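You operate a simulated robot arm through the tools that you are given. There is no shell and no other tool. Be economical: measure what you need, move in short steps, check, and stop when the job is done.

Carry out the task below with a simulated two-armed robot. There is one attempt and no reset: what you move stays moved.

Task
Pick up the blue divider with one hand, pass it to the other hand and put it on the top of the island bench.
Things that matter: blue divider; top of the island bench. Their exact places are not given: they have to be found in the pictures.

The check looks at the end state, three seconds after you hand in, the way a careful person would. Anything else that was tipped, shoved, dropped, spilled or broken makes it a failure.

Robot
Two 7-joint arms with two-finger parallel grippers on one trunk, on a base that drives. Base frame: it is fixed to the floor where the robot stands at the start and does not move with it; the origin is under the middle of the robot, x ahead of it, y to its left, z up; the surface under the hand at the start is at about z = 800. Lengths are in mm, angles in degrees, forces in N, time in s.
The left shoulder is at the start at [70, 188, 932], the right one opposite. With the tool pointing down near the work surface each hand reaches from about 280 to 800 mm from the robot's upright axis, wherever it stands, measured 20 degrees to its own side. Places, roughly: blue divider (23x3x22 cm) [700, 200, 900]; top of the island bench [-2000, 700, 900]. Payload 3.91 kg a hand.
Tool frame (each hand has its own): the origin (TCP) lies between the finger pads and is the grasp point; the fingertips stand 30 mm ahead of it; z points along the fingers, y is the line along which they close. Largest opening 110 mm; finger width 20, thickness 10; the body of the gripper, 48 by 112 mm, starts 55 mm behind the TCP.
Orientation is that of the tool frame in the base frame, as [roll, pitch, yaw] about the fixed x, y, z axes, in that order (R = Rz(yaw) Ry(pitch) Rx(roll)). With the fingers straight down and closing along the base's y, the tool's x points along the base's -x, its y along +y and its z along -z.

Tools
- The arms move only by the tool apply_moves. It takes "left_increments", "right_increments" or both (then of equal length, played together; a hand with none holds still); each is a list of rows, each an object of numbers (a shift or turn left out is 0, a gripper value left out holds the last): "rx", "ry", "rz": the turn, a rotation vector about the base's x, y, z in units of 6 degrees (1.0 is 6 degrees); "x", "y", "z": the shift along the base's x, y, z in units of 25 mm (1.0 is 25 mm); "claw": the closure in counts, from 0 (fully open) to 255 (shut). In form: [{"rx": .., "ry": .., "rz": .., "x": .., "y": .., "z": .., "claw": ..}, ...]. A call has 1 to 10 rows; each row shifts and turns the commanded pose from where the row before left it. A call with a number of a shift or a turn outside -1 to 1 is refused whole. Each row takes 0.2 s and may step no farther than 50 mm and 8.6 degrees from the row before; otherwise, or with a gripper value out of range, the whole call is refused. A pose out of reach is approached as far as the arm can. The call stops where the force on the tool passes 40 N (or 10 N more than at its start, if that is more) or the arm is blocked; 0.2 s more then pass. The fingers move at their own pace (about 72 mm/s each) and stop on an object; they squeeze with about 27 N. The grip force told is the motor's: it shows also when the fingers shut on nothing. Time passes only in rows, and 0.2 s behind the last, so rows that do not move let the fingers close. It gives the time, the measured TCP pose, the force on the tool (base axes), the opening and the grip force at its end, in the units of the frame above (readings bear some noise), with the torque about the TCP (base axes, N m) and any sound that the robot's microphone picked up.
- Cameras (640 x 400 px; columns grow to the right, rows downward): "scene" is now at [133.5, 18.8, 1197.7]; the picture's right is [0.28, -0.96, 0.00], its down [-0.20, -0.06, -0.98] and it looks along [0.94, 0.28, -0.21] (base axes); focal length 214 px, centre (320, 200). "left" rides on the left gripper at [72, -17, -103] in its tool frame; the picture's right is [0.23, 0.97, 0.00], its down [-0.76, 0.18, -0.62] and it looks along [-0.61, 0.14, 0.78] (tool axes); focal length 222 px, centre (320, 200). "right" rides on the right gripper at [72, 17, -103] in its tool frame; the picture's right is [-0.23, 0.97, 0.00], its down [-0.76, -0.18, -0.62] and it looks along [-0.61, -0.14, 0.78] (tool axes); focal length 222 px, centre (320, 200).
- snapshot(camera): a new picture of that camera. No time passes.
- slide_trunk(by): slides the trunk up (or, below 0, down) by that many mm; the arms and the scene camera ride with it, the base frame stays. It gives what a move gives, with no picture.
- steer(legs): drives the robot by 1 to 6 legs, each [ahead, turn to the left] in mm and degrees, along the robot's own axes; the way and the turn of a leg run together, so that a leg with both is an arc; at most 1500 mm and 180 degrees a leg. The arms and the cameras ride along, it lands a little off, and it stops where it bumps. It gives what a move gives.
- turn_head(pan, tilt): turns the head with the scene camera to pan (to the left, within 86 degrees either way) and tilt (down, from -29 to 69), counted from straight ahead of the robot. It gives what a move gives.
- locate(camera, pixels): for up to 12 pixels [column, row] of the newest picture of that camera ("zoom" is the newest enlarged one), the place [x, y, z] in the base frame of the surface seen there, good to about 3 mm, but the place of the scene camera against the robot may be out by one fixed shift of up to 12 mm in any direction. No time passes.
- enlarge(camera, box): a new picture of the part [left, top, right, bottom] of that camera's present view, enlarged. No time passes.
- sign_off(): hands the job in; it is judged then, once.

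Keep the steps short. Do not move on a guess: measure, check each grasp and each placing, and mend mistakes. In all there are 80 turns and 78 pictures (those below and enlarged ones count). Leave the grippers open and the arms clear of the work at the hand-in unless told otherwise, and finish with a single line.

The tools are called after "Call:" as a command line: name --argument value ..., lists and objects as JSON in quotes. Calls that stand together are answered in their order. apply_moves: Moves the arms, as the interface text tells. Its arguments: {"type":"object","properties":{"left_increments":{"type":"array"},"right_increments":{"type":"array"}},"required":[]} The other tools are called the same way: slide_trunk (by) slides the trunk up or down; steer (legs) drives the base; turn_head (pan, tilt) turns the head that bears the scene camera; snapshot (camera) takes a picture; locate (camera, pixels) gives the place of the surface under pixels of a picture; enlarge (camera, box) takes an enlarged picture of a part of a camera's view; sign_off () hands the job in.

At the start:

```text
t: 0.0
left_ee_pos: [458.3, 323.0, 1024.3]
left_tcp_rot: [-179.9, 0.0, 180.0]
left_ft_force: [1.1, -0.1, 0.5]
left_moment: [-0.01, -0.01, -0.01]
left_width: 109.9
left_finger_force: 0.0
right_ee_pos: [312.0, -55.0, 1154.0]
right_tcp_rot: [180.0, 0.0, 179.9]
right_ft_force: [0.6, -0.1, -0.2]
right_moment: [-0.01, 0.02, 0.0]
right_width: 110.1
right_finger_force: 0.1
trunk travel left (down, up): [-442.0, 498.0]
robot x, y, heading: [-1.2, -0.7, 0.0]
head pan, tilt: [16.4, 12.0]
```

scene: 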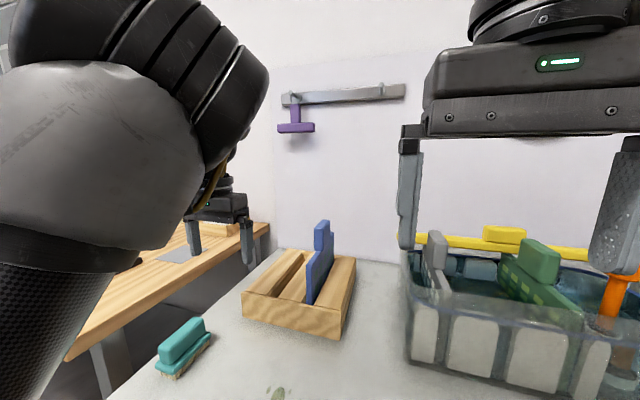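
right: 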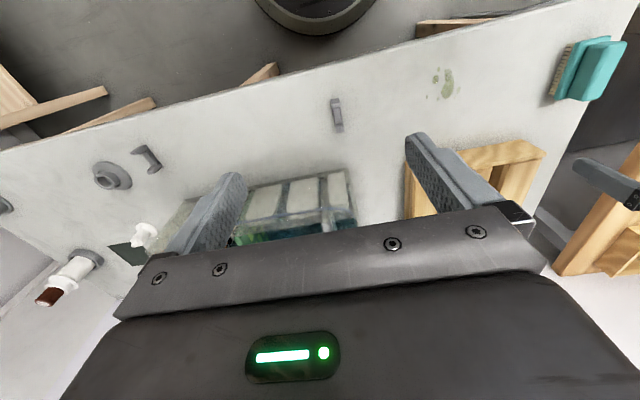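
left: 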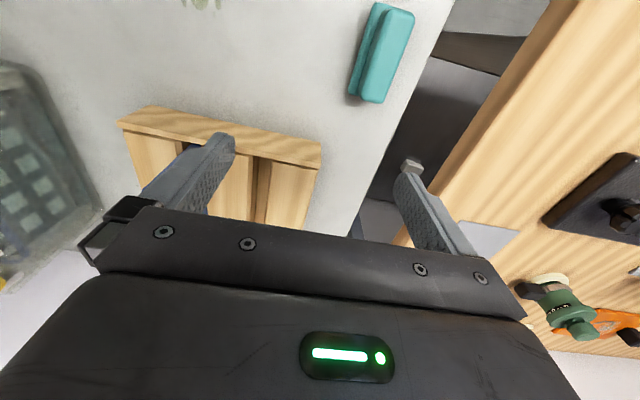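

I see the blue divider standing in a slotted wood rack around (320,260) in the scene view. I enlarge that part to measure it.

Call:
enlarge --camera "scene" --box '[230, 205, 390, 345]'

```text
2.86 times, centred on (310, 275) of scene
```

zoom: 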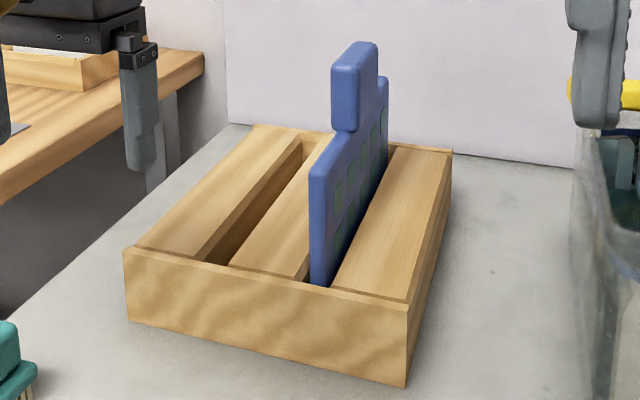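

The divider stands in the right slot, a thin plate with a thicker block on top. I measure its points.

Call:
locate --camera "zoom" --pixels '[[345, 95], [368, 85], [366, 46], [340, 55], [318, 175], [321, 275], [345, 180], [384, 85], [383, 110], [385, 160], [150, 250], [405, 300]]'

Call:
locate --camera "zoom" --pixels '[[336, 70], [336, 120], [355, 120], [353, 75], [376, 70], [376, 48], [313, 200], [326, 200], [330, 285], [445, 155], [260, 128], [200, 250]]'

```text
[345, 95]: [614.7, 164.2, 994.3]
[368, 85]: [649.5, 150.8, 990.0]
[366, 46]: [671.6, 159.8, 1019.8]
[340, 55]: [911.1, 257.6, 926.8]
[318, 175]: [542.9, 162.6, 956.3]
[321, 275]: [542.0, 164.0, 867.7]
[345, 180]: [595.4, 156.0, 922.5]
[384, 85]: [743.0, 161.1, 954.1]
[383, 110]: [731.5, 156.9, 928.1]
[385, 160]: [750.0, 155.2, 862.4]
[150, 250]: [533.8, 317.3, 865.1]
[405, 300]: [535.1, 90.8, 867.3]
```

```text
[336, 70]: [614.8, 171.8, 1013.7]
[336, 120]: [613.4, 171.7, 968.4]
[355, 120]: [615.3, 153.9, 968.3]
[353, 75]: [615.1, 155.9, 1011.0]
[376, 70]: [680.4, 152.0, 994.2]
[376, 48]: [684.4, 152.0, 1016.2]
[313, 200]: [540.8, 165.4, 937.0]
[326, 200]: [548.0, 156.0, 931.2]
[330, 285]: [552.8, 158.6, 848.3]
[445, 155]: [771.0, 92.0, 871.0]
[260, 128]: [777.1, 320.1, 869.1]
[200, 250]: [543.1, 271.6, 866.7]
```

Handle block: x 613–690, y ~151–173, z ~963–1022; plate y ~156–166. The left hand will pick from above by the handle. First I raise it and move it over the handle, staying above it, then check with the hand camera.

Call:
apply_moves --left_increments '[{"z": 1, "claw": 0}, {"z": 1}, {"z": 1}, {"x": 1, "y": -0.8}, {"x": 1, "y": -0.8}, {"x": 1, "y": -0.8}, {"x": 1, "y": -0.8}, {"x": 1, "y": -0.8}, {"x": 1, "y": -0.8}]'

Call:
snapshot --camera "left"

Call:
snapshot --camera "scene"

```text
t: 2.0
left_ee_pos: [554.8, 225.3, 1019.8]
left_tcp_rot: [179.9, 0.3, 180.0]
left_ft_force: [-0.1, -0.7, 0.0]
left_moment: [0.04, 0.02, 0.0]
left_width: 110.1
left_finger_force: 0.0
left hand out of reach, approached as far as the arm can: row 4, 5, 6, 7, 8, 9
right_ee_pos: [313.1, -55.9, 1153.4]
right_tcp_rot: [-179.9, -0.1, 179.9]
right_ft_force: [-0.9, -0.4, 0.3]
right_moment: [0.06, 0.0, -0.01]
right_width: 109.8
right_finger_force: 0.0
trunk travel left (down, up): [-442.0, 498.0]
robot x, y, heading: [-2.2, 2.2, -0.2]
head pan, tilt: [16.4, 12.0]
```

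```text
73 pictures are left
```

left: 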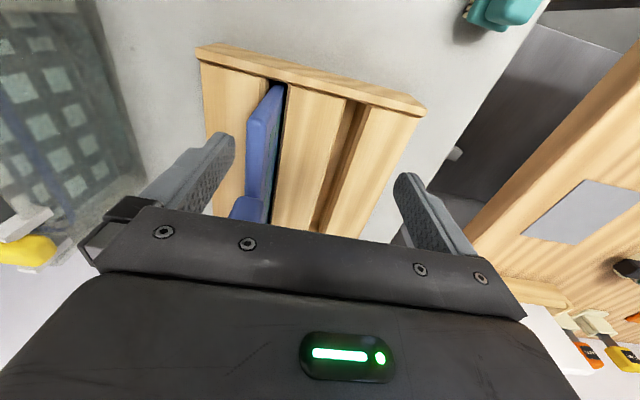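

```text
72 pictures are left
```

scene: 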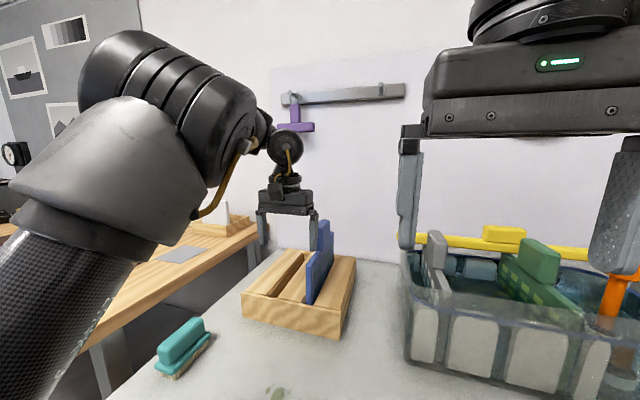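

The arm ran out of reach at that height, with no contact. I raise the trunk by 220 mm to bring the shoulder above the work.

Call:
slide_trunk --by 220

```text
t: 4.3
left_ee_pos: [553.7, 225.1, 1240.0]
left_tcp_rot: [179.9, 0.3, 179.9]
left_ft_force: [-0.3, -0.3, -0.1]
left_moment: [-0.04, -0.02, -0.03]
left_width: 110.0
left_finger_force: 0.0
right_ee_pos: [311.4, -55.7, 1373.7]
right_tcp_rot: [179.9, 0.0, 179.9]
right_ft_force: [0.6, -0.1, 0.2]
right_moment: [-0.05, 0.0, -0.03]
right_width: 110.3
right_finger_force: 0.1
trunk travel left (down, up): [-662.0, 278.0]
robot x, y, heading: [-2.2, 2.1, -0.1]
head pan, tilt: [16.4, 12.0]
```

I move down a little to see where the commanded pose now stands.

Call:
apply_moves --left_increments '[{"z": -1}, {"z": -1}, {"z": -1}, {"z": -1}, {"y": -0.5}]'

```text
t: 5.7
left_ee_pos: [551.7, 237.7, 1094.3]
left_tcp_rot: [-177.4, -5.3, -177.0]
left_ft_force: [0.0, -0.3, 0.4]
left_moment: [-0.02, 0.02, 0.0]
left_width: 110.1
left_finger_force: 0.1
right_ee_pos: [311.2, -53.6, 1375.0]
right_tcp_rot: [-180.0, 0.0, 179.9]
right_ft_force: [-0.7, 0.2, 0.3]
right_moment: [0.0, 0.0, -0.02]
right_width: 109.8
right_finger_force: 0.0
trunk travel left (down, up): [-662.0, 278.0]
robot x, y, heading: [-1.4, 0.9, 0.2]
head pan, tilt: [16.4, 12.0]
stopped in row 5 (left hand): the arm was blocked; the commanded pose is now the measured one
```

The arm reports it was blocked. I look before going on.

Call:
snapshot --camera "scene"

Call:
snapshot --camera "left"

```text
71 pictures are left
```

scene: 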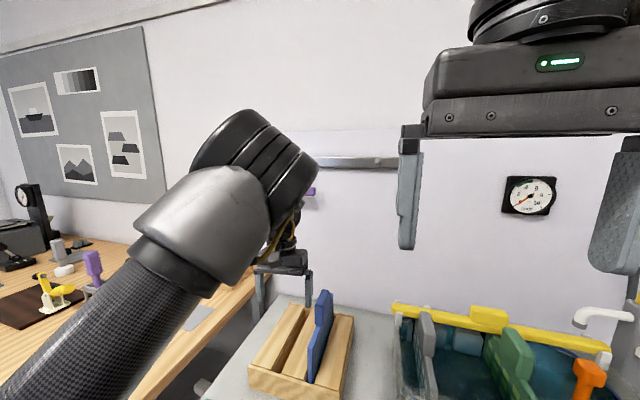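

```text
70 pictures are left
```

left: 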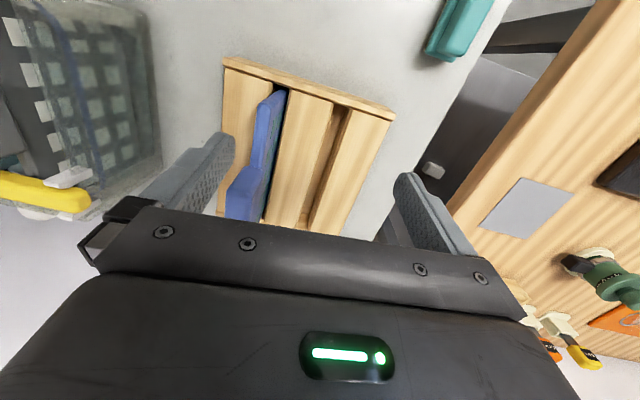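

No contact is visible, so the limit is kinematic. I straighten the hand and step on toward the handle at this height (fingertips ~40 mm above it).

Call:
apply_moves --left_increments '[{"rx": 0.43, "ry": -0.88, "rz": -0.5}, {"x": 0.5, "y": -0.5}, {"x": 0.5, "y": -0.5}, {}]'

```text
t: 6.7
left_ee_pos: [579.7, 231.6, 1095.9]
left_tcp_rot: [-177.5, -0.2, -177.7]
left_ft_force: [0.6, 0.3, -0.7]
left_moment: [-0.01, 0.01, 0.0]
left_width: 110.1
left_finger_force: 0.1
right_ee_pos: [311.8, -54.3, 1374.3]
right_tcp_rot: [180.0, 0.0, 179.9]
right_ft_force: [0.0, 0.8, 0.3]
right_moment: [-0.02, 0.05, 0.01]
right_width: 110.1
right_finger_force: 0.1
trunk travel left (down, up): [-662.0, 278.0]
robot x, y, heading: [2.6, -0.1, 0.0]
head pan, tilt: [16.4, 12.0]
```

The y-shift lags. I let time pass and try a bit more to see whether it follows.

Call:
apply_moves --left_increments '[{}, {}, {"x": 0.5, "y": -0.3}, {"x": 0.5, "y": -0.3}, {}, {}]'

```text
t: 8.1
left_ee_pos: [602.7, 206.5, 1095.6]
left_tcp_rot: [-178.7, -0.1, -178.8]
left_ft_force: [-0.7, 0.6, -0.1]
left_moment: [-0.01, 0.01, -0.02]
left_width: 110.0
left_finger_force: 0.0
right_ee_pos: [312.4, -55.1, 1374.1]
right_tcp_rot: [-180.0, -0.1, 179.9]
right_ft_force: [0.5, 0.4, -0.6]
right_moment: [-0.01, 0.03, 0.02]
right_width: 110.1
right_finger_force: 0.0
trunk travel left (down, up): [-662.0, 278.0]
robot x, y, heading: [-1.4, -1.7, 0.4]
head pan, tilt: [16.4, 12.0]
```

It follows, only slowly. I continue to the spot over the handle with pauses.

Call:
apply_moves --left_increments '[{"x": 0.5, "y": -0.35}, {"x": 0.5, "y": -0.35}, {"x": 0.5, "y": -0.35}, {"x": 0.5, "y": -0.35}, {}, {}, {}, {}]'

Call:
snapshot --camera "left"

```text
t: 9.9
left_ee_pos: [653.4, 163.3, 1094.3]
left_tcp_rot: [179.7, 0.1, 180.0]
left_ft_force: [-0.3, -0.3, -1.2]
left_moment: [0.03, 0.01, -0.01]
left_width: 109.9
left_finger_force: 0.0
right_ee_pos: [311.3, -55.1, 1374.7]
right_tcp_rot: [179.9, 0.0, 179.9]
right_ft_force: [-0.3, -0.5, -0.2]
right_moment: [-0.01, 0.0, -0.02]
right_width: 110.2
right_finger_force: 0.0
trunk travel left (down, up): [-662.0, 278.0]
robot x, y, heading: [-1.3, -0.4, 0.1]
head pan, tilt: [16.4, 12.0]
```

```text
69 pictures are left
```

left: 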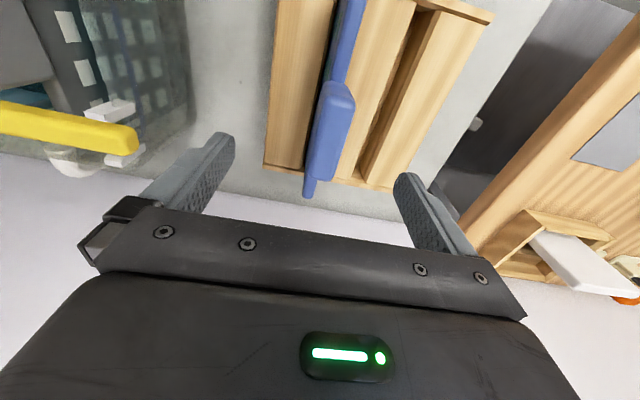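

The handle lies between the fingers. I measure it with the hand camera: near end (338,88), far end (320,178), sides, plate.

Call:
locate --camera "left" --pixels '[[342, 95], [340, 110], [330, 165], [326, 175], [348, 100], [333, 100], [320, 140], [311, 185], [355, 30], [342, 40], [308, 155], [338, 140]]'

```text
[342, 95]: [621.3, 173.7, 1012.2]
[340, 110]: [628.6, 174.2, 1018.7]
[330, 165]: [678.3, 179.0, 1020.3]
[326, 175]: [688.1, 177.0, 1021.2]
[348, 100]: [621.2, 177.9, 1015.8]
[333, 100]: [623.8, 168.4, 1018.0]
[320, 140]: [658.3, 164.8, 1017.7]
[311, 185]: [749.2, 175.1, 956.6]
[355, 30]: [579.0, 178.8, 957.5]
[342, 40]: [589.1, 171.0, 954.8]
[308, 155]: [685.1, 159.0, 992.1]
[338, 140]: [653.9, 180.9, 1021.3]
```

By the hand camera the handle is centred at about x 656, y 172, top z 1021. I shift over +9 mm in y and go down to TCP z ≈ 992 in small steps.

Call:
apply_moves --left_increments '[{"y": 0.38, "x": 0.1}, {}, {"z": -0.8}, {"z": -0.8}, {"z": -0.8}, {"z": -0.8}, {"z": -0.8}, {}, {}]'

Call:
snapshot --camera "left"

```text
t: 11.9
left_ee_pos: [654.9, 170.1, 994.4]
left_tcp_rot: [179.7, 0.1, 179.9]
left_ft_force: [-0.7, -0.9, -0.4]
left_moment: [0.02, -0.02, 0.01]
left_width: 110.1
left_finger_force: 0.1
right_ee_pos: [311.5, -55.7, 1374.9]
right_tcp_rot: [180.0, -0.1, 179.9]
right_ft_force: [-0.3, -0.1, -0.1]
right_moment: [-0.02, 0.0, -0.01]
right_width: 110.1
right_finger_force: 0.1
trunk travel left (down, up): [-662.0, 278.0]
robot x, y, heading: [-1.1, -3.2, 0.0]
head pan, tilt: [16.4, 12.0]
```

```text
68 pictures are left
```

left: 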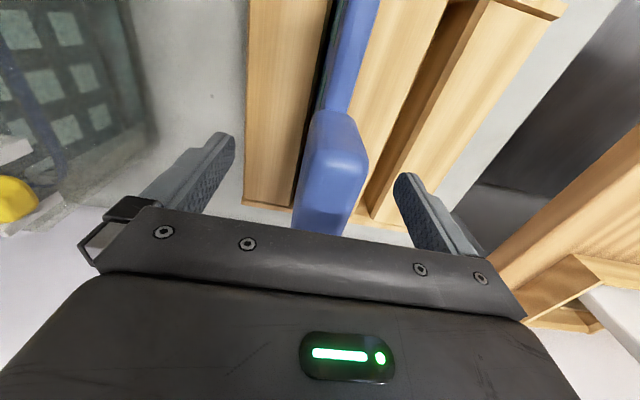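

I check the handle's sides once more at this close range.

Call:
locate --camera "left" --pixels '[[315, 165], [360, 165], [340, 140], [310, 185], [350, 195], [232, 160], [402, 190], [330, 60], [365, 60]]'

```text
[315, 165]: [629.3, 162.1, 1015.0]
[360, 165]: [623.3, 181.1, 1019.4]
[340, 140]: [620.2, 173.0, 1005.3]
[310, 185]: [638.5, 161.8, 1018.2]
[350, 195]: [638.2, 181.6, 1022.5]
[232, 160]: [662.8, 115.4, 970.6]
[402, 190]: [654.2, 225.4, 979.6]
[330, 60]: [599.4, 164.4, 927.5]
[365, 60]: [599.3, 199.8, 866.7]
```

The handle centre is y ≈ 172 and the fingers straddle it evenly, so I close on it.

Call:
apply_moves --left_increments '[{"y": 0.06, "claw": 255}, {}, {}, {}, {}]'

```text
t: 13.1
left_ee_pos: [655.0, 172.6, 995.3]
left_tcp_rot: [179.7, 0.2, 180.0]
left_ft_force: [0.2, -0.4, 0.2]
left_moment: [-0.1, 0.05, -0.08]
left_width: 28.2
left_finger_force: 27.5
right_ee_pos: [311.5, -54.8, 1374.2]
right_tcp_rot: [180.0, 0.0, 179.8]
right_ft_force: [-0.2, -0.2, 0.4]
right_moment: [-0.02, 0.0, 0.0]
right_width: 110.0
right_finger_force: 0.1
trunk travel left (down, up): [-662.0, 278.0]
robot x, y, heading: [0.9, 2.1, -0.2]
head pan, tilt: [16.4, 12.0]
```

Gripped at 28 mm width with 27 N. I lift 20 mm first to test that it slides freely.

Call:
apply_moves --left_increments '[{"z": 0.4}, {"z": 0.4}, {}]'

```text
t: 13.9
left_ee_pos: [656.4, 171.2, 1015.9]
left_tcp_rot: [179.6, -0.1, 179.9]
left_ft_force: [-0.3, -0.2, -2.8]
left_moment: [0.01, 0.01, 0.05]
left_width: 27.7
left_finger_force: 27.3
right_ee_pos: [312.8, -54.9, 1374.4]
right_tcp_rot: [-180.0, -0.1, 180.0]
right_ft_force: [-0.5, -0.1, -0.2]
right_moment: [0.0, 0.0, -0.01]
right_width: 109.8
right_finger_force: 0.0
trunk travel left (down, up): [-662.0, 278.0]
robot x, y, heading: [-0.0, -0.0, -0.1]
head pan, tilt: [16.4, 12.0]
```

It slides freely, with a load of about 2.8 N. I raise it the rest of the way with the trunk, 160 mm.

Call:
slide_trunk --by 160

Call:
snapshot --camera "scene"

Call:
snapshot --camera "left"

```text
t: 15.8
left_ee_pos: [655.8, 170.8, 1174.5]
left_tcp_rot: [179.6, 0.1, 179.8]
left_ft_force: [0.7, 0.0, -3.2]
left_moment: [0.01, 0.02, -0.03]
left_width: 28.0
left_finger_force: 27.0
right_ee_pos: [312.5, -55.4, 1533.6]
right_tcp_rot: [180.0, -0.1, 179.9]
right_ft_force: [-0.1, 1.2, -0.2]
right_moment: [0.01, 0.02, -0.02]
right_width: 110.2
right_finger_force: 0.1
trunk travel left (down, up): [-822.0, 118.0]
robot x, y, heading: [-1.6, -1.6, 0.1]
head pan, tilt: [16.4, 12.0]
```

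```text
67 pictures are left
```

scene: 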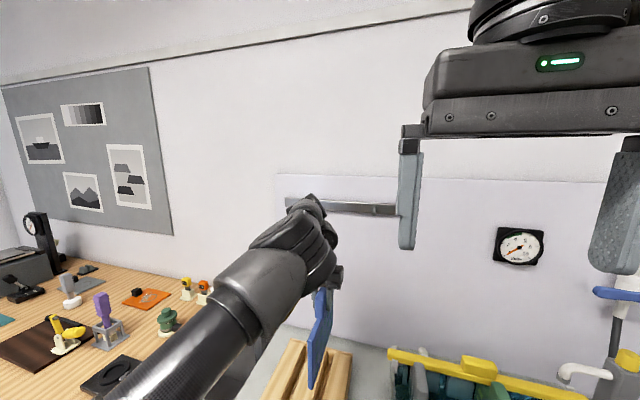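

```text
66 pictures are left
```

left: 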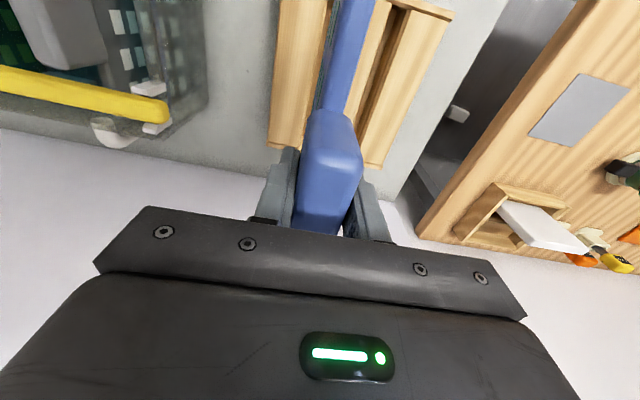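

The divider is free of the slot. Before driving anywhere I look to the left and right rear with the head.

Call:
turn_head --pan 86 --tilt 20

Call:
snapshot --camera "scene"

Call:
turn_head --pan -86 --tilt 20

Call:
snapshot --camera "scene"

```text
t: 17.2
left_ee_pos: [655.0, 171.5, 1174.9]
left_tcp_rot: [179.6, 0.1, 179.9]
left_ft_force: [-0.1, 0.7, -2.5]
left_moment: [0.0, 0.04, 0.0]
left_width: 28.0
left_finger_force: 27.2
right_ee_pos: [312.9, -54.7, 1533.3]
right_tcp_rot: [-180.0, -0.1, 179.9]
right_ft_force: [-0.7, 0.2, 0.1]
right_moment: [0.02, 0.02, 0.0]
right_width: 110.1
right_finger_force: 0.1
trunk travel left (down, up): [-822.0, 118.0]
robot x, y, heading: [0.6, -1.3, 0.1]
head pan, tilt: [85.9, 20.0]
```

```text
65 pictures are left
```

scene: 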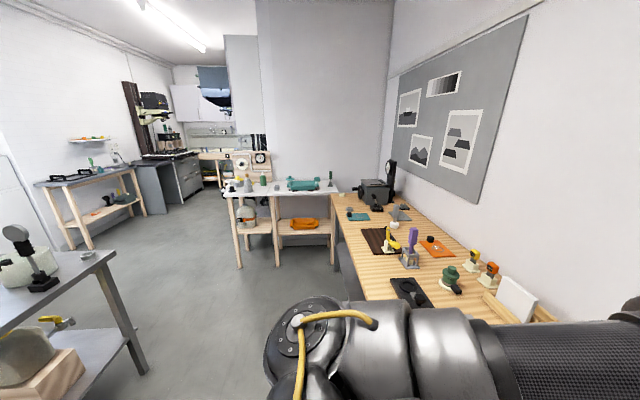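

```text
t: 19.8
left_ee_pos: [655.3, 171.1, 1175.3]
left_tcp_rot: [179.7, 0.1, 179.9]
left_ft_force: [0.5, 0.4, -3.5]
left_moment: [-0.03, 0.01, 0.01]
left_width: 27.7
left_finger_force: 27.2
right_ee_pos: [313.4, -55.8, 1533.2]
right_tcp_rot: [180.0, 0.0, 179.8]
right_ft_force: [0.2, 0.2, -0.1]
right_moment: [0.0, 0.0, -0.02]
right_width: 110.2
right_finger_force: 0.0
trunk travel left (down, up): [-822.0, 118.0]
robot x, y, heading: [-1.7, -1.1, 0.1]
head pan, tilt: [-85.9, 20.0]
```

```text
64 pictures are left
```

scene: 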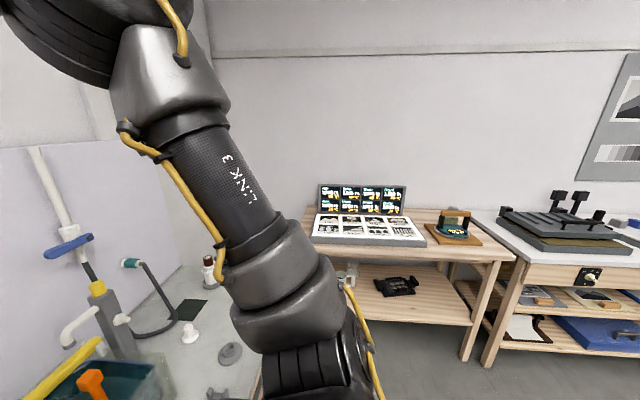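

The metal bench on the lower left of the first picture is probably the island bench. I look that way again and measure it before backing up.

Call:
turn_head --pan 86 --tilt 30

Call:
snapshot --camera "scene"

```text
t: 22.4
left_ee_pos: [655.9, 171.9, 1174.8]
left_tcp_rot: [179.7, 0.1, 179.9]
left_ft_force: [0.0, -0.8, -3.3]
left_moment: [0.01, -0.04, 0.01]
left_width: 27.6
left_finger_force: 26.8
right_ee_pos: [312.3, -55.2, 1533.9]
right_tcp_rot: [-180.0, -0.1, 179.8]
right_ft_force: [0.6, 0.5, 0.2]
right_moment: [0.01, 0.03, -0.02]
right_width: 110.1
right_finger_force: 0.1
trunk travel left (down, up): [-822.0, 118.0]
robot x, y, heading: [3.8, 1.1, 0.1]
head pan, tilt: [85.9, 30.0]
```

```text
63 pictures are left
```

scene: 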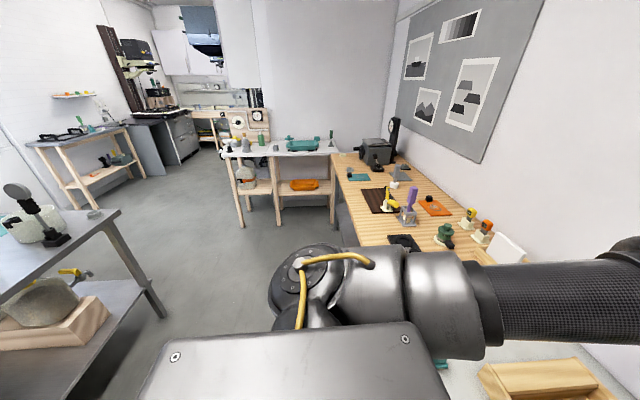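

Call:
locate --camera "scene" --pixels '[[117, 211], [10, 298], [75, 225], [60, 265], [50, 240], [155, 310], [240, 240], [125, 270], [15, 195], [150, 350], [335, 180], [260, 330]]'

```text
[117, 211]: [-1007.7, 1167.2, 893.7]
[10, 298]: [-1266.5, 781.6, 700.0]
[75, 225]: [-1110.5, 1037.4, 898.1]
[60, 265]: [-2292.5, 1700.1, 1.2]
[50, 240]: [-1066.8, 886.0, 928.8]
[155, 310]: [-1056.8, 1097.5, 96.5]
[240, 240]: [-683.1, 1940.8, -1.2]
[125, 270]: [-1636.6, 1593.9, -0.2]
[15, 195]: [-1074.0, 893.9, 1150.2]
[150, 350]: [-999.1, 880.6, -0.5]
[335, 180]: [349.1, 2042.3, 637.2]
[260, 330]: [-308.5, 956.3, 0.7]
```

The island bench's top is at z ≈ 898, near edge x ≈ -1000, corner at y ≈ 1170. I back up 350 mm, which leaves clear space for the handover.

Call:
steer --legs '[[-350, 0]]'

Call:
turn_head --pan 10 --tilt 35

Call:
snapshot --camera "scene"

```text
t: 24.6
left_ee_pos: [315.0, 170.5, 1173.5]
left_tcp_rot: [179.7, 0.0, 179.9]
left_ft_force: [1.2, -0.1, -3.4]
left_moment: [-0.02, 0.01, -0.01]
left_width: 27.7
left_finger_force: 27.1
right_ee_pos: [-28.1, -54.2, 1532.9]
right_tcp_rot: [-180.0, -0.2, 179.8]
right_ft_force: [0.0, 0.1, -0.4]
right_moment: [-0.01, 0.04, -0.03]
right_width: 109.9
right_finger_force: 0.1
trunk travel left (down, up): [-822.0, 118.0]
robot x, y, heading: [-341.3, 1.7, -0.3]
head pan, tilt: [85.9, 30.0]
```

```text
t: 26.1
left_ee_pos: [311.2, 171.1, 1175.2]
left_tcp_rot: [179.7, 0.1, 179.9]
left_ft_force: [0.3, -0.1, -3.0]
left_moment: [-0.02, 0.06, -0.03]
left_width: 27.7
left_finger_force: 26.7
right_ee_pos: [-31.5, -56.1, 1533.7]
right_tcp_rot: [180.0, -0.1, 179.8]
right_ft_force: [-0.3, 0.1, -0.3]
right_moment: [0.04, 0.01, -0.01]
right_width: 110.1
right_finger_force: 0.0
trunk travel left (down, up): [-822.0, 118.0]
robot x, y, heading: [-341.4, 0.5, -0.2]
head pan, tilt: [10.0, 35.0]
```

```text
62 pictures are left
```

scene: 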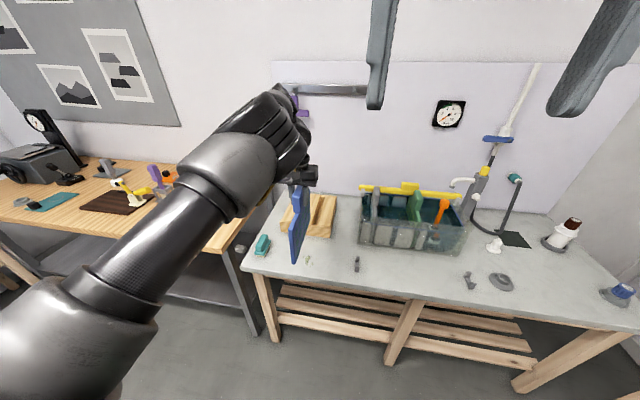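

The divider hangs free with clear space around it. I bring it inward and turn it about the vertical by +45° with the left hand so that its near end points to the right hand.

Call:
apply_moves --left_increments '[{"rz": 0.9, "x": -0.3, "y": -0.4}, {"rz": 0.9, "x": -0.3, "y": -0.4}, {"rz": 0.9, "x": -0.3, "y": -0.4}, {"rz": 0.9, "x": -0.3, "y": -0.4}, {"rz": 0.9, "x": -0.3, "y": -0.4}, {"rz": 0.9, "x": -0.3, "y": -0.4}, {"rz": 0.9, "x": -0.3, "y": -0.4}, {"rz": 0.9}, {}, {}]'

```text
t: 28.3
left_ee_pos: [279.1, 169.5, 1187.2]
left_tcp_rot: [179.6, -1.1, -141.5]
left_ft_force: [0.3, -0.6, -2.8]
left_moment: [-0.03, 0.04, -0.01]
left_width: 28.0
left_finger_force: 26.4
left hand out of reach, approached as far as the arm can: row 4, 5
right_ee_pos: [-32.0, -55.8, 1533.0]
right_tcp_rot: [179.9, -0.2, 179.9]
right_ft_force: [0.2, -0.3, -0.1]
right_moment: [-0.02, 0.0, 0.03]
right_width: 109.8
right_finger_force: 0.1
trunk travel left (down, up): [-822.0, 118.0]
robot x, y, heading: [-343.8, 5.7, -0.3]
head pan, tilt: [10.0, 35.0]
```

It is still on its way. I let it settle.

Call:
apply_moves --left_increments '[{}, {}, {}, {}, {}, {}]'

Call:
snapshot --camera "scene"

```text
t: 29.7
left_ee_pos: [278.6, 169.6, 1190.0]
left_tcp_rot: [-179.9, -1.1, -141.4]
left_ft_force: [-0.3, -0.2, -2.8]
left_moment: [-0.01, -0.01, 0.01]
left_width: 27.6
left_finger_force: 27.1
right_ee_pos: [-31.5, -53.2, 1532.8]
right_tcp_rot: [-179.9, -0.1, 179.8]
right_ft_force: [0.2, -0.4, 1.1]
right_moment: [0.0, -0.01, -0.01]
right_width: 109.8
right_finger_force: 0.0
trunk travel left (down, up): [-822.0, 118.0]
robot x, y, heading: [-343.0, 3.2, -0.3]
head pan, tilt: [10.0, 35.0]
```

```text
61 pictures are left
```

scene: 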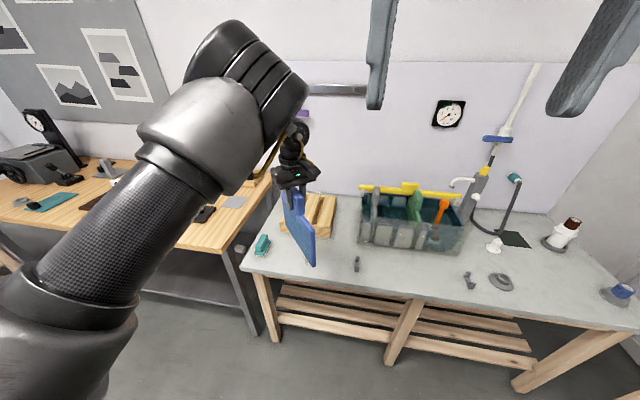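

The left hand holds at robot-relative (622,169) with the plate turned 38.5° – good enough. I now swing the right hand from pointing down to pointing forward while lowering it, kept out to the right.

Call:
apply_moves --right_increments '[{"ry": -1, "x": 0.4, "y": -0.5, "z": -0.8}, {"ry": -1, "x": 0.4, "y": -0.5, "z": -0.8}, {"ry": -1, "x": 0.4, "y": -0.5, "z": -0.8}, {"ry": -1, "x": 0.4, "y": -0.5, "z": -0.8}, {"ry": -1, "x": 0.4, "y": -0.5, "z": -0.8}, {"ry": -1, "x": 0.4, "y": -0.5, "z": -0.8}, {"ry": -1, "x": 0.4, "y": -0.5, "z": -0.8}, {"ry": -1, "x": 0.4, "z": -0.8}, {}, {}]'

```text
t: 31.9
left_ee_pos: [280.8, 169.5, 1192.6]
left_tcp_rot: [-179.8, -0.8, -141.3]
left_ft_force: [0.2, 0.2, -2.5]
left_moment: [0.0, 0.02, -0.01]
left_width: 28.0
left_finger_force: 26.9
right_ee_pos: [-30.8, -54.6, 1532.9]
right_tcp_rot: [180.0, -0.1, 179.8]
right_ft_force: [0.4, 1.0, 0.0]
right_moment: [0.0, 0.0, 0.01]
right_width: 109.9
right_finger_force: 0.1
right hand out of reach, approached as far as the arm can: row 1, 2, 3, 4, 5, 6, 7, 8
trunk travel left (down, up): [-822.0, 118.0]
robot x, y, heading: [-342.4, 3.6, -0.1]
head pan, tilt: [10.0, 35.0]
```

The right arm did not move at all with that combined motion. I try plain shifts first: forward, right and down.

Call:
apply_moves --right_increments '[{"x": 0.5, "y": -0.5}, {"x": 0.5, "y": -0.5}, {"x": 0.5, "y": -0.5}, {"x": 0.5, "y": -0.5}, {"z": -0.8}, {"z": -0.8}, {"z": -0.8}, {}]'

```text
t: 33.7
left_ee_pos: [280.0, 171.2, 1192.9]
left_tcp_rot: [-179.7, -0.9, -141.3]
left_ft_force: [-0.8, 0.5, -4.4]
left_moment: [-0.02, 0.02, 0.02]
left_width: 27.9
left_finger_force: 26.5
right_ee_pos: [18.8, -103.2, 1535.3]
right_tcp_rot: [-180.0, -0.1, 179.8]
right_ft_force: [0.3, 0.5, -0.3]
right_moment: [-0.01, -0.01, 0.01]
right_width: 110.1
right_finger_force: 0.1
right hand out of reach, approached as far as the arm can: row 5, 6, 7
trunk travel left (down, up): [-822.0, 118.0]
robot x, y, heading: [-344.5, 0.5, -0.1]
head pan, tilt: [10.0, 35.0]
```

Forward and right work, down does not yet (arm too folded). I go farther out before lowering.

Call:
apply_moves --right_increments '[{"x": 0.7, "y": -0.8}, {"x": 0.7, "y": -0.8}, {"x": 0.7, "y": -0.8}, {"x": 0.7, "y": -0.8}, {"x": 0.7, "y": -0.8}, {"x": 0.7, "y": -0.8}, {"z": -0.8}, {"z": -0.8}, {"z": -0.8}, {}]'

```text
t: 35.9
left_ee_pos: [280.2, 170.2, 1192.1]
left_tcp_rot: [-179.7, -0.9, -141.3]
left_ft_force: [0.4, -0.2, -3.0]
left_moment: [-0.03, -0.01, 0.0]
left_width: 28.0
left_finger_force: 26.8
right_ee_pos: [120.6, -178.4, 1507.3]
right_tcp_rot: [179.9, -0.3, 179.8]
right_ft_force: [-0.2, -0.2, -0.8]
right_moment: [0.0, 0.0, 0.01]
right_width: 109.9
right_finger_force: 0.0
right hand out of reach, approached as far as the arm can: row 5, 6, 8, 9
trunk travel left (down, up): [-822.0, 118.0]
robot x, y, heading: [-341.2, 1.4, -0.0]
head pan, tilt: [10.0, 35.0]
```

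I look at the arms' present shape.

Call:
turn_head --pan -20 --tilt 10

Call:
snapshot --camera "scene"

```text
t: 36.8
left_ee_pos: [279.9, 171.1, 1192.5]
left_tcp_rot: [-179.7, -0.9, -141.3]
left_ft_force: [0.6, 0.3, -3.3]
left_moment: [-0.03, 0.0, 0.01]
left_width: 27.7
left_finger_force: 27.0
right_ee_pos: [121.6, -176.5, 1506.8]
right_tcp_rot: [179.9, -0.4, 179.8]
right_ft_force: [-0.5, -0.5, -0.6]
right_moment: [-0.01, 0.0, 0.0]
right_width: 110.0
right_finger_force: 0.0
trunk travel left (down, up): [-822.0, 118.0]
robot x, y, heading: [-342.7, 6.2, -0.1]
head pan, tilt: [-20.0, 10.0]
```

```text
60 pictures are left
```

scene: 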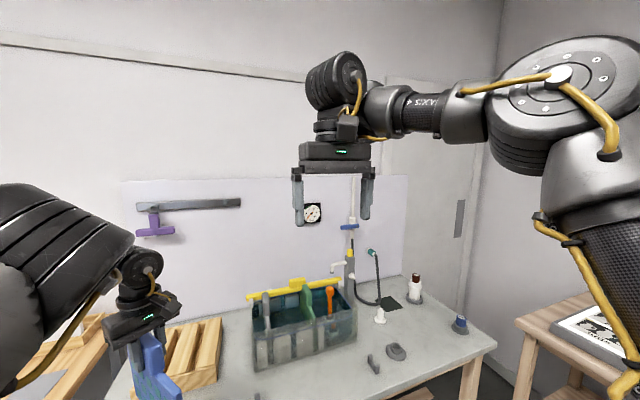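

The right arm has plenty of room. I lower it with small steps.

Call:
apply_moves --right_increments '[{"z": -0.5}, {"z": -0.5}, {"z": -0.5}, {"z": -0.5}, {"z": -0.5}, {"z": -0.5}, {"z": -0.5}, {"z": -0.5}, {}, {}]'

```text
t: 39.0
left_ee_pos: [279.3, 170.1, 1193.4]
left_tcp_rot: [-179.7, -0.8, -141.3]
left_ft_force: [0.6, 0.2, -2.3]
left_moment: [-0.03, 0.02, 0.01]
left_width: 27.6
left_finger_force: 26.8
right_ee_pos: [156.3, -161.9, 1489.2]
right_tcp_rot: [180.0, -0.2, 179.7]
right_ft_force: [1.2, -0.3, -0.3]
right_moment: [-0.01, 0.02, 0.01]
right_width: 109.8
right_finger_force: 0.0
right hand out of reach, approached as far as the arm can: row 1, 2, 3, 4, 5, 6, 7, 8
trunk travel left (down, up): [-822.0, 118.0]
robot x, y, heading: [-343.6, 2.5, 0.2]
head pan, tilt: [-20.0, 10.0]
```

Lowering with the tool straight down is limited; the arm drifts forward. I try turning the fingers forward instead, in small steps.

Call:
apply_moves --right_increments '[{"ry": -0.7}, {"ry": -0.7}, {"ry": -0.7}, {"ry": -0.7}, {"ry": -0.7}, {"ry": -0.7}, {}, {}]'

```text
t: 40.8
left_ee_pos: [279.5, 170.1, 1193.7]
left_tcp_rot: [-179.7, -0.9, -141.3]
left_ft_force: [0.2, -0.8, -3.4]
left_moment: [0.0, -0.01, -0.01]
left_width: 28.1
left_finger_force: 27.2
right_ee_pos: [189.6, -76.9, 1589.9]
right_tcp_rot: [179.0, 24.8, 179.9]
right_ft_force: [0.6, -0.2, 0.2]
right_moment: [0.01, -0.07, 0.01]
right_width: 110.1
right_finger_force: 0.1
right hand out of reach, approached as far as the arm can: row 1, 2, 3, 4, 5, 6
trunk travel left (down, up): [-822.0, 118.0]
robot x, y, heading: [-343.6, -1.7, -0.2]
head pan, tilt: [-20.0, 10.0]
```

The rotation works (fingers 25° forward) though the position drifted. I continue turning while moving right and down.

Call:
apply_moves --right_increments '[{"ry": -0.7, "y": -0.5, "z": -0.3}, {"ry": -0.7, "y": -0.5, "z": -0.3}, {"ry": -0.7, "y": -0.5, "z": -0.3}, {"ry": -0.7, "y": -0.5, "z": -0.3}, {"ry": -0.7, "y": -0.5, "z": -0.3}, {"ry": -0.7, "z": -0.3}, {}, {}]'

Call:
snapshot --camera "scene"

```text
t: 42.6
left_ee_pos: [280.7, 170.7, 1193.3]
left_tcp_rot: [-179.7, -0.9, -141.3]
left_ft_force: [0.2, 0.6, -2.7]
left_moment: [0.0, -0.01, 0.03]
left_width: 28.1
left_finger_force: 27.1
right_ee_pos: [177.4, -36.9, 1672.6]
right_tcp_rot: [174.8, 43.6, 179.9]
right_ft_force: [0.1, 0.5, -0.4]
right_moment: [0.02, -0.03, 0.0]
right_width: 109.9
right_finger_force: 0.1
right hand out of reach, approached as far as the arm can: row 1, 2, 3, 4, 5, 6
trunk travel left (down, up): [-822.0, 118.0]
robot x, y, heading: [-343.6, 1.9, -0.2]
head pan, tilt: [-20.0, 10.0]
```

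```text
59 pictures are left
```

scene: 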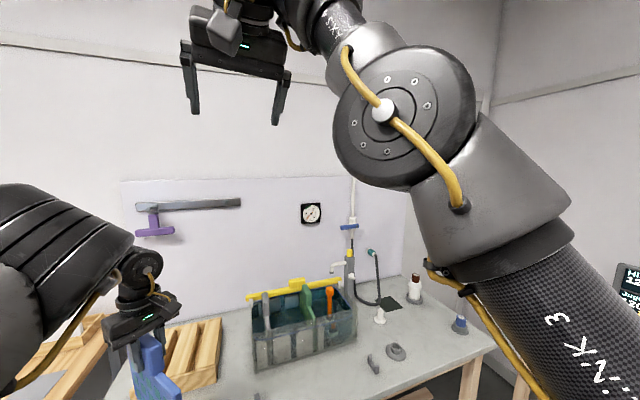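

The arm creeps upward instead. I undo the turn (fingers back down) and move the hand out to the right, then retry lowering from there.

Call:
apply_moves --right_increments '[{"ry": 0.9, "y": -0.5, "z": -0.5}, {"ry": 0.9, "y": -0.5, "z": -0.5}, {"ry": 0.9, "y": -0.5, "z": -0.5}, {"ry": 0.9, "y": -0.5, "z": -0.5}, {"ry": 0.9, "y": -0.5, "z": -0.5}, {"ry": 0.9, "y": -0.5, "z": -0.5}, {"ry": 0.9, "y": -0.5, "z": -0.5}, {"ry": 0.9, "y": -0.5, "z": -0.5}, {}, {}]'

```text
t: 44.8
left_ee_pos: [279.5, 171.2, 1193.2]
left_tcp_rot: [-179.8, -0.9, -141.3]
left_ft_force: [0.2, -0.4, -3.6]
left_moment: [0.01, -0.03, -0.01]
left_width: 28.2
left_finger_force: 27.4
right_ee_pos: [177.2, -135.0, 1572.0]
right_tcp_rot: [174.9, 0.6, 179.9]
right_ft_force: [-0.5, 0.6, -0.3]
right_moment: [0.0, 0.0, 0.0]
right_width: 109.7
right_finger_force: 0.0
trunk travel left (down, up): [-822.0, 118.0]
robot x, y, heading: [-347.2, -4.5, -0.3]
head pan, tilt: [-20.0, 10.0]
```

That was followed exactly. I continue right and down.

Call:
apply_moves --right_increments '[{"y": -0.7, "z": -0.7}, {"y": -0.7, "z": -0.7}, {"y": -0.7, "z": -0.7}, {"y": -0.7, "z": -0.7}, {"y": -0.7, "z": -0.7}, {"y": -0.7, "z": -0.7}, {"y": -0.7, "z": -0.7}, {"y": -0.7, "z": -0.7}, {}, {}]'

```text
t: 47.0
left_ee_pos: [279.8, 170.0, 1194.0]
left_tcp_rot: [-179.7, -0.9, -141.3]
left_ft_force: [-0.9, 0.6, -2.9]
left_moment: [0.01, 0.01, 0.01]
left_width: 27.9
left_finger_force: 27.2
right_ee_pos: [179.3, -200.7, 1488.8]
right_tcp_rot: [174.5, 0.5, 179.9]
right_ft_force: [-0.4, 0.7, 0.2]
right_moment: [0.01, 0.02, 0.02]
right_width: 110.1
right_finger_force: 0.1
right hand out of reach, approached as far as the arm can: row 5, 6, 7, 8
trunk travel left (down, up): [-822.0, 118.0]
robot x, y, heading: [-341.4, -1.5, -0.2]
head pan, tilt: [-20.0, 10.0]
```

Lowering stops at z ≈ 1489 again. I try turning the fingers toward the left (about x), which would suit a side-on handover, to see whether that frees the arm.

Call:
apply_moves --right_increments '[{"rx": 0.9, "z": -0.4}, {"rx": 0.9, "z": -0.4}, {"rx": 0.9, "z": -0.4}, {"rx": 0.9, "z": -0.4}, {"rx": 0.9, "z": -0.4}, {"rx": 0.9, "z": -0.4}, {"rx": 0.9, "z": -0.4}, {"rx": 0.9, "z": -0.4}, {}, {}]'

Call:
snapshot --camera "scene"

```text
t: 49.2
left_ee_pos: [278.5, 170.7, 1194.5]
left_tcp_rot: [-179.7, -0.9, -141.4]
left_ft_force: [-0.7, -0.2, -3.8]
left_moment: [0.0, -0.02, -0.01]
left_width: 27.9
left_finger_force: 26.8
right_ee_pos: [219.3, -240.9, 1493.4]
right_tcp_rot: [131.6, 0.2, 179.7]
right_ft_force: [-0.1, 0.7, -1.0]
right_moment: [-0.02, 0.04, 0.03]
right_width: 110.2
right_finger_force: 0.1
right hand out of reach, approached as far as the arm can: row 1, 2, 3, 4, 5, 6, 7, 8
trunk travel left (down, up): [-822.0, 118.0]
robot x, y, heading: [-345.4, 2.3, -0.2]
head pan, tilt: [-20.0, 10.0]
```

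```text
58 pictures are left
```

scene: 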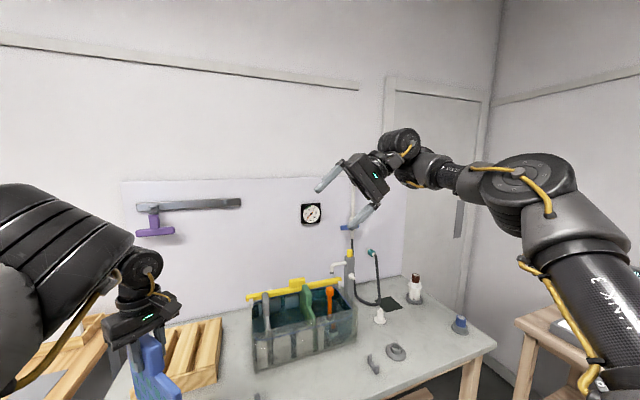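

The fingers now point down-left by 48° and the elbow came down. I try lowering again.

Call:
apply_moves --right_increments '[{"z": -0.6}, {"z": -0.6}, {"z": -0.6}, {"z": -0.6}, {"z": -0.6}, {"z": -0.6}, {"z": -0.6}, {"z": -0.6}, {}, {}]'

```text
t: 51.4
left_ee_pos: [279.8, 169.8, 1194.5]
left_tcp_rot: [-179.7, -0.8, -141.3]
left_ft_force: [-0.2, 1.4, -3.4]
left_moment: [-0.01, 0.03, 0.02]
left_width: 28.0
left_finger_force: 27.1
right_ee_pos: [270.8, -263.7, 1410.5]
right_tcp_rot: [131.6, 0.1, 179.6]
right_ft_force: [-0.6, 0.2, 0.1]
right_moment: [0.01, -0.03, 0.0]
right_width: 109.9
right_finger_force: 0.1
right hand out of reach, approached as far as the arm can: row 1, 2, 3, 4, 5, 6, 7, 8
trunk travel left (down, up): [-822.0, 118.0]
robot x, y, heading: [-340.5, 0.8, -0.2]
head pan, tilt: [-20.0, 10.0]
```

It slides downward while drifting outward – progress. I keep lowering.

Call:
apply_moves --right_increments '[{"z": -0.8}, {"z": -0.8}, {"z": -0.8}, {"z": -0.8}, {"z": -0.8}, {"z": -0.8}, {"z": -0.8}, {"z": -0.8}, {}, {}]'

Call:
snapshot --camera "scene"

```text
t: 53.6
left_ee_pos: [278.9, 170.9, 1193.5]
left_tcp_rot: [-179.7, -0.9, -141.3]
left_ft_force: [0.8, -0.1, -2.7]
left_moment: [-0.01, 0.0, 0.01]
left_width: 28.1
left_finger_force: 27.2
right_ee_pos: [319.8, -282.2, 1268.0]
right_tcp_rot: [131.7, 0.2, 179.7]
right_ft_force: [-0.5, 0.2, 0.3]
right_moment: [-0.06, -0.01, 0.01]
right_width: 110.1
right_finger_force: 0.2
right hand out of reach, approached as far as the arm can: row 1, 2, 3, 4, 5, 6, 7, 8
trunk travel left (down, up): [-822.0, 118.0]
robot x, y, heading: [-345.8, -1.6, 0.4]
head pan, tilt: [-20.0, 10.0]
```

```text
57 pictures are left
```

scene: 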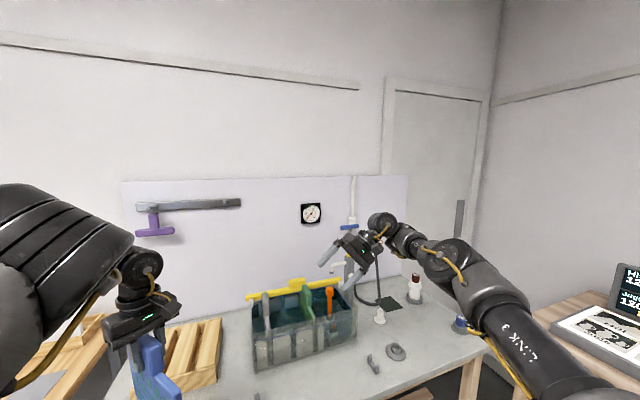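

The right hand is now low. For the handover I want it pointing forward-left and ~35° below… i.e. turned to face the plate's near end with the camera underneath. I turn it in one steady rotation while drawing it back.

Call:
apply_moves --right_increments '[{"rx": -0.296, "ry": -0.75, "rz": 0.129, "x": -0.3}, {"rx": -0.296, "ry": -0.75, "rz": 0.129, "x": -0.3}, {"rx": -0.296, "ry": -0.75, "rz": 0.129, "x": -0.3}, {"rx": -0.296, "ry": -0.75, "rz": 0.129, "x": -0.3}, {"rx": -0.296, "ry": -0.75, "rz": 0.129, "x": -0.3}, {"rx": -0.296, "ry": -0.75, "rz": 0.129, "x": -0.3}, {"rx": -0.296, "ry": -0.75, "rz": 0.129, "x": -0.3}, {}, {}]'

```text
t: 55.6
left_ee_pos: [280.1, 170.1, 1193.4]
left_tcp_rot: [-179.6, -0.9, -141.3]
left_ft_force: [-0.2, -0.2, -3.6]
left_moment: [0.01, 0.05, 0.04]
left_width: 28.1
left_finger_force: 26.7
right_ee_pos: [378.3, -316.6, 1293.4]
right_tcp_rot: [146.9, 30.8, -170.5]
right_ft_force: [0.4, 0.3, -0.8]
right_moment: [-0.02, -0.01, -0.02]
right_width: 110.0
right_finger_force: 0.0
right hand out of reach, approached as far as the arm can: row 1, 2, 3, 4, 5, 6, 7
trunk travel left (down, up): [-822.0, 118.0]
robot x, y, heading: [-342.5, 1.3, -0.1]
head pan, tilt: [-20.0, 10.0]
```

Orientation follows but the hand drifts outward. I test a pure pull-back.

Call:
apply_moves --right_increments '[{"x": -0.6, "z": -0.2}, {"x": -0.6, "z": -0.2}, {"x": -0.6, "z": -0.2}, {"x": -0.6, "z": -0.2}, {"x": -0.6, "z": -0.2}, {"x": -0.6, "z": -0.2}, {}, {}]'

Call:
snapshot --camera "scene"

```text
t: 57.4
left_ee_pos: [279.6, 170.1, 1192.3]
left_tcp_rot: [-179.7, -0.9, -141.3]
left_ft_force: [0.8, -0.7, -3.0]
left_moment: [0.05, 0.02, -0.05]
left_width: 27.7
left_finger_force: 27.3
right_ee_pos: [374.6, -337.1, 1281.8]
right_tcp_rot: [146.8, 30.9, -170.6]
right_ft_force: [-0.7, -0.2, -0.2]
right_moment: [0.03, -0.03, 0.02]
right_width: 110.0
right_finger_force: 0.1
right hand out of reach, approached as far as the arm can: row 1, 2, 3, 4, 5, 6
trunk travel left (down, up): [-822.0, 118.0]
robot x, y, heading: [-346.8, -1.1, 0.0]
head pan, tilt: [-20.0, 10.0]
```

```text
56 pictures are left
```

scene: 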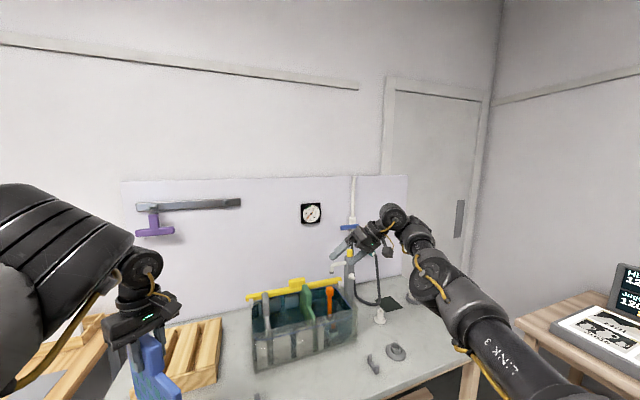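

I test the other directions: moving left (+y).

Call:
apply_moves --right_increments '[{"y": 0.8}, {"y": 0.8}, {"y": 0.8}, {"y": 0.8}, {"y": 0.8}, {"y": 0.8}, {}, {}]'

```text
t: 59.2
left_ee_pos: [279.6, 169.8, 1193.3]
left_tcp_rot: [-179.7, -1.0, -141.3]
left_ft_force: [0.0, -0.2, -2.9]
left_moment: [0.02, 0.0, -0.01]
left_width: 27.8
left_finger_force: 27.0
right_ee_pos: [380.0, -267.9, 1333.5]
right_tcp_rot: [146.6, 30.3, -170.2]
right_ft_force: [-0.2, -0.4, 0.2]
right_moment: [0.0, 0.01, -0.01]
right_width: 110.1
right_finger_force: 0.0
right hand out of reach, approached as far as the arm can: row 1, 2, 3, 4, 5, 6
trunk travel left (down, up): [-822.0, 118.0]
robot x, y, heading: [-344.3, -3.6, -0.2]
head pan, tilt: [-20.0, 10.0]
```

I measure the arm's shape from the scene picture to understand the limit (elbow, wrist, upper arm).

Call:
snapshot --camera "scene"

Call:
turn_head --pan -60 --tilt 35

Call:
snapshot --camera "scene"

```text
55 pictures are left
```

scene: 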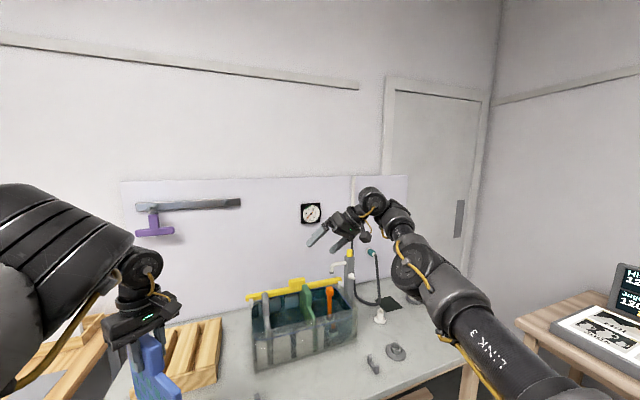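

```text
t: 60.3
left_ee_pos: [280.7, 169.8, 1192.9]
left_tcp_rot: [-179.7, -0.8, -141.2]
left_ft_force: [0.6, -0.4, -3.4]
left_moment: [0.03, 0.0, 0.01]
left_width: 27.7
left_finger_force: 26.8
right_ee_pos: [379.6, -267.0, 1333.1]
right_tcp_rot: [146.6, 30.5, -170.3]
right_ft_force: [-0.4, -0.3, -0.6]
right_moment: [0.01, -0.01, -0.03]
right_width: 109.9
right_finger_force: 0.1
trunk travel left (down, up): [-822.0, 118.0]
robot x, y, heading: [-345.3, 3.5, 0.0]
head pan, tilt: [-60.0, 35.0]
```

```text
54 pictures are left
```

scene: 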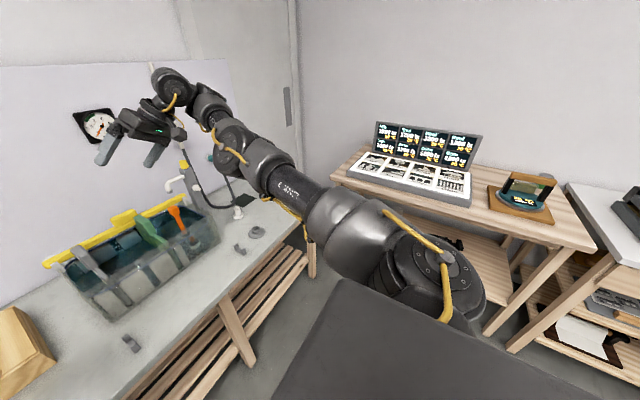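

Right arm: upper arm straight ahead and elbow nearly straight – it is stretched out. I test inward motions on both arms in one short call: left straight back 50 mm, right turning its fingers farther left while drawing back.

Call:
apply_moves --left_increments '[{"x": -0.5}, {"x": -0.5}, {"x": -0.5}, {"x": -0.5}, {}, {}, {}, {}]' --right_increments '[{"x": -0.8, "rx": 0.5, "ry": 0.9}, {"x": -0.8, "rx": 0.5, "ry": 0.9}, {"x": -0.8, "rx": 0.5, "ry": 0.9}, {"x": -0.8, "rx": 0.5, "ry": 0.9}, {"x": -0.8, "rx": 0.5, "ry": 0.9}, {"x": -0.8, "rx": 0.5}, {}, {}]'

```text
t: 62.3
left_ee_pos: [247.9, 202.4, 1178.1]
left_tcp_rot: [178.8, -3.5, -140.4]
left_ft_force: [0.3, 0.3, -3.4]
left_moment: [-0.03, 0.01, -0.01]
left_width: 27.9
left_finger_force: 26.8
left hand out of reach, approached as far as the arm can: row 1, 2, 3, 4
right_ee_pos: [301.1, -283.7, 1354.9]
right_tcp_rot: [126.7, 8.1, -176.7]
right_ft_force: [-0.1, 0.1, -0.1]
right_moment: [0.02, 0.0, 0.0]
right_width: 109.9
right_finger_force: 0.0
right hand out of reach, approached as far as the arm can: row 1, 2, 3, 6
trunk travel left (down, up): [-822.0, 118.0]
robot x, y, heading: [-346.9, -1.2, -0.1]
head pan, tilt: [-60.0, 35.0]
stopped in row 8 (left hand): the arm was blocked; the commanded pose is now the measured one
```

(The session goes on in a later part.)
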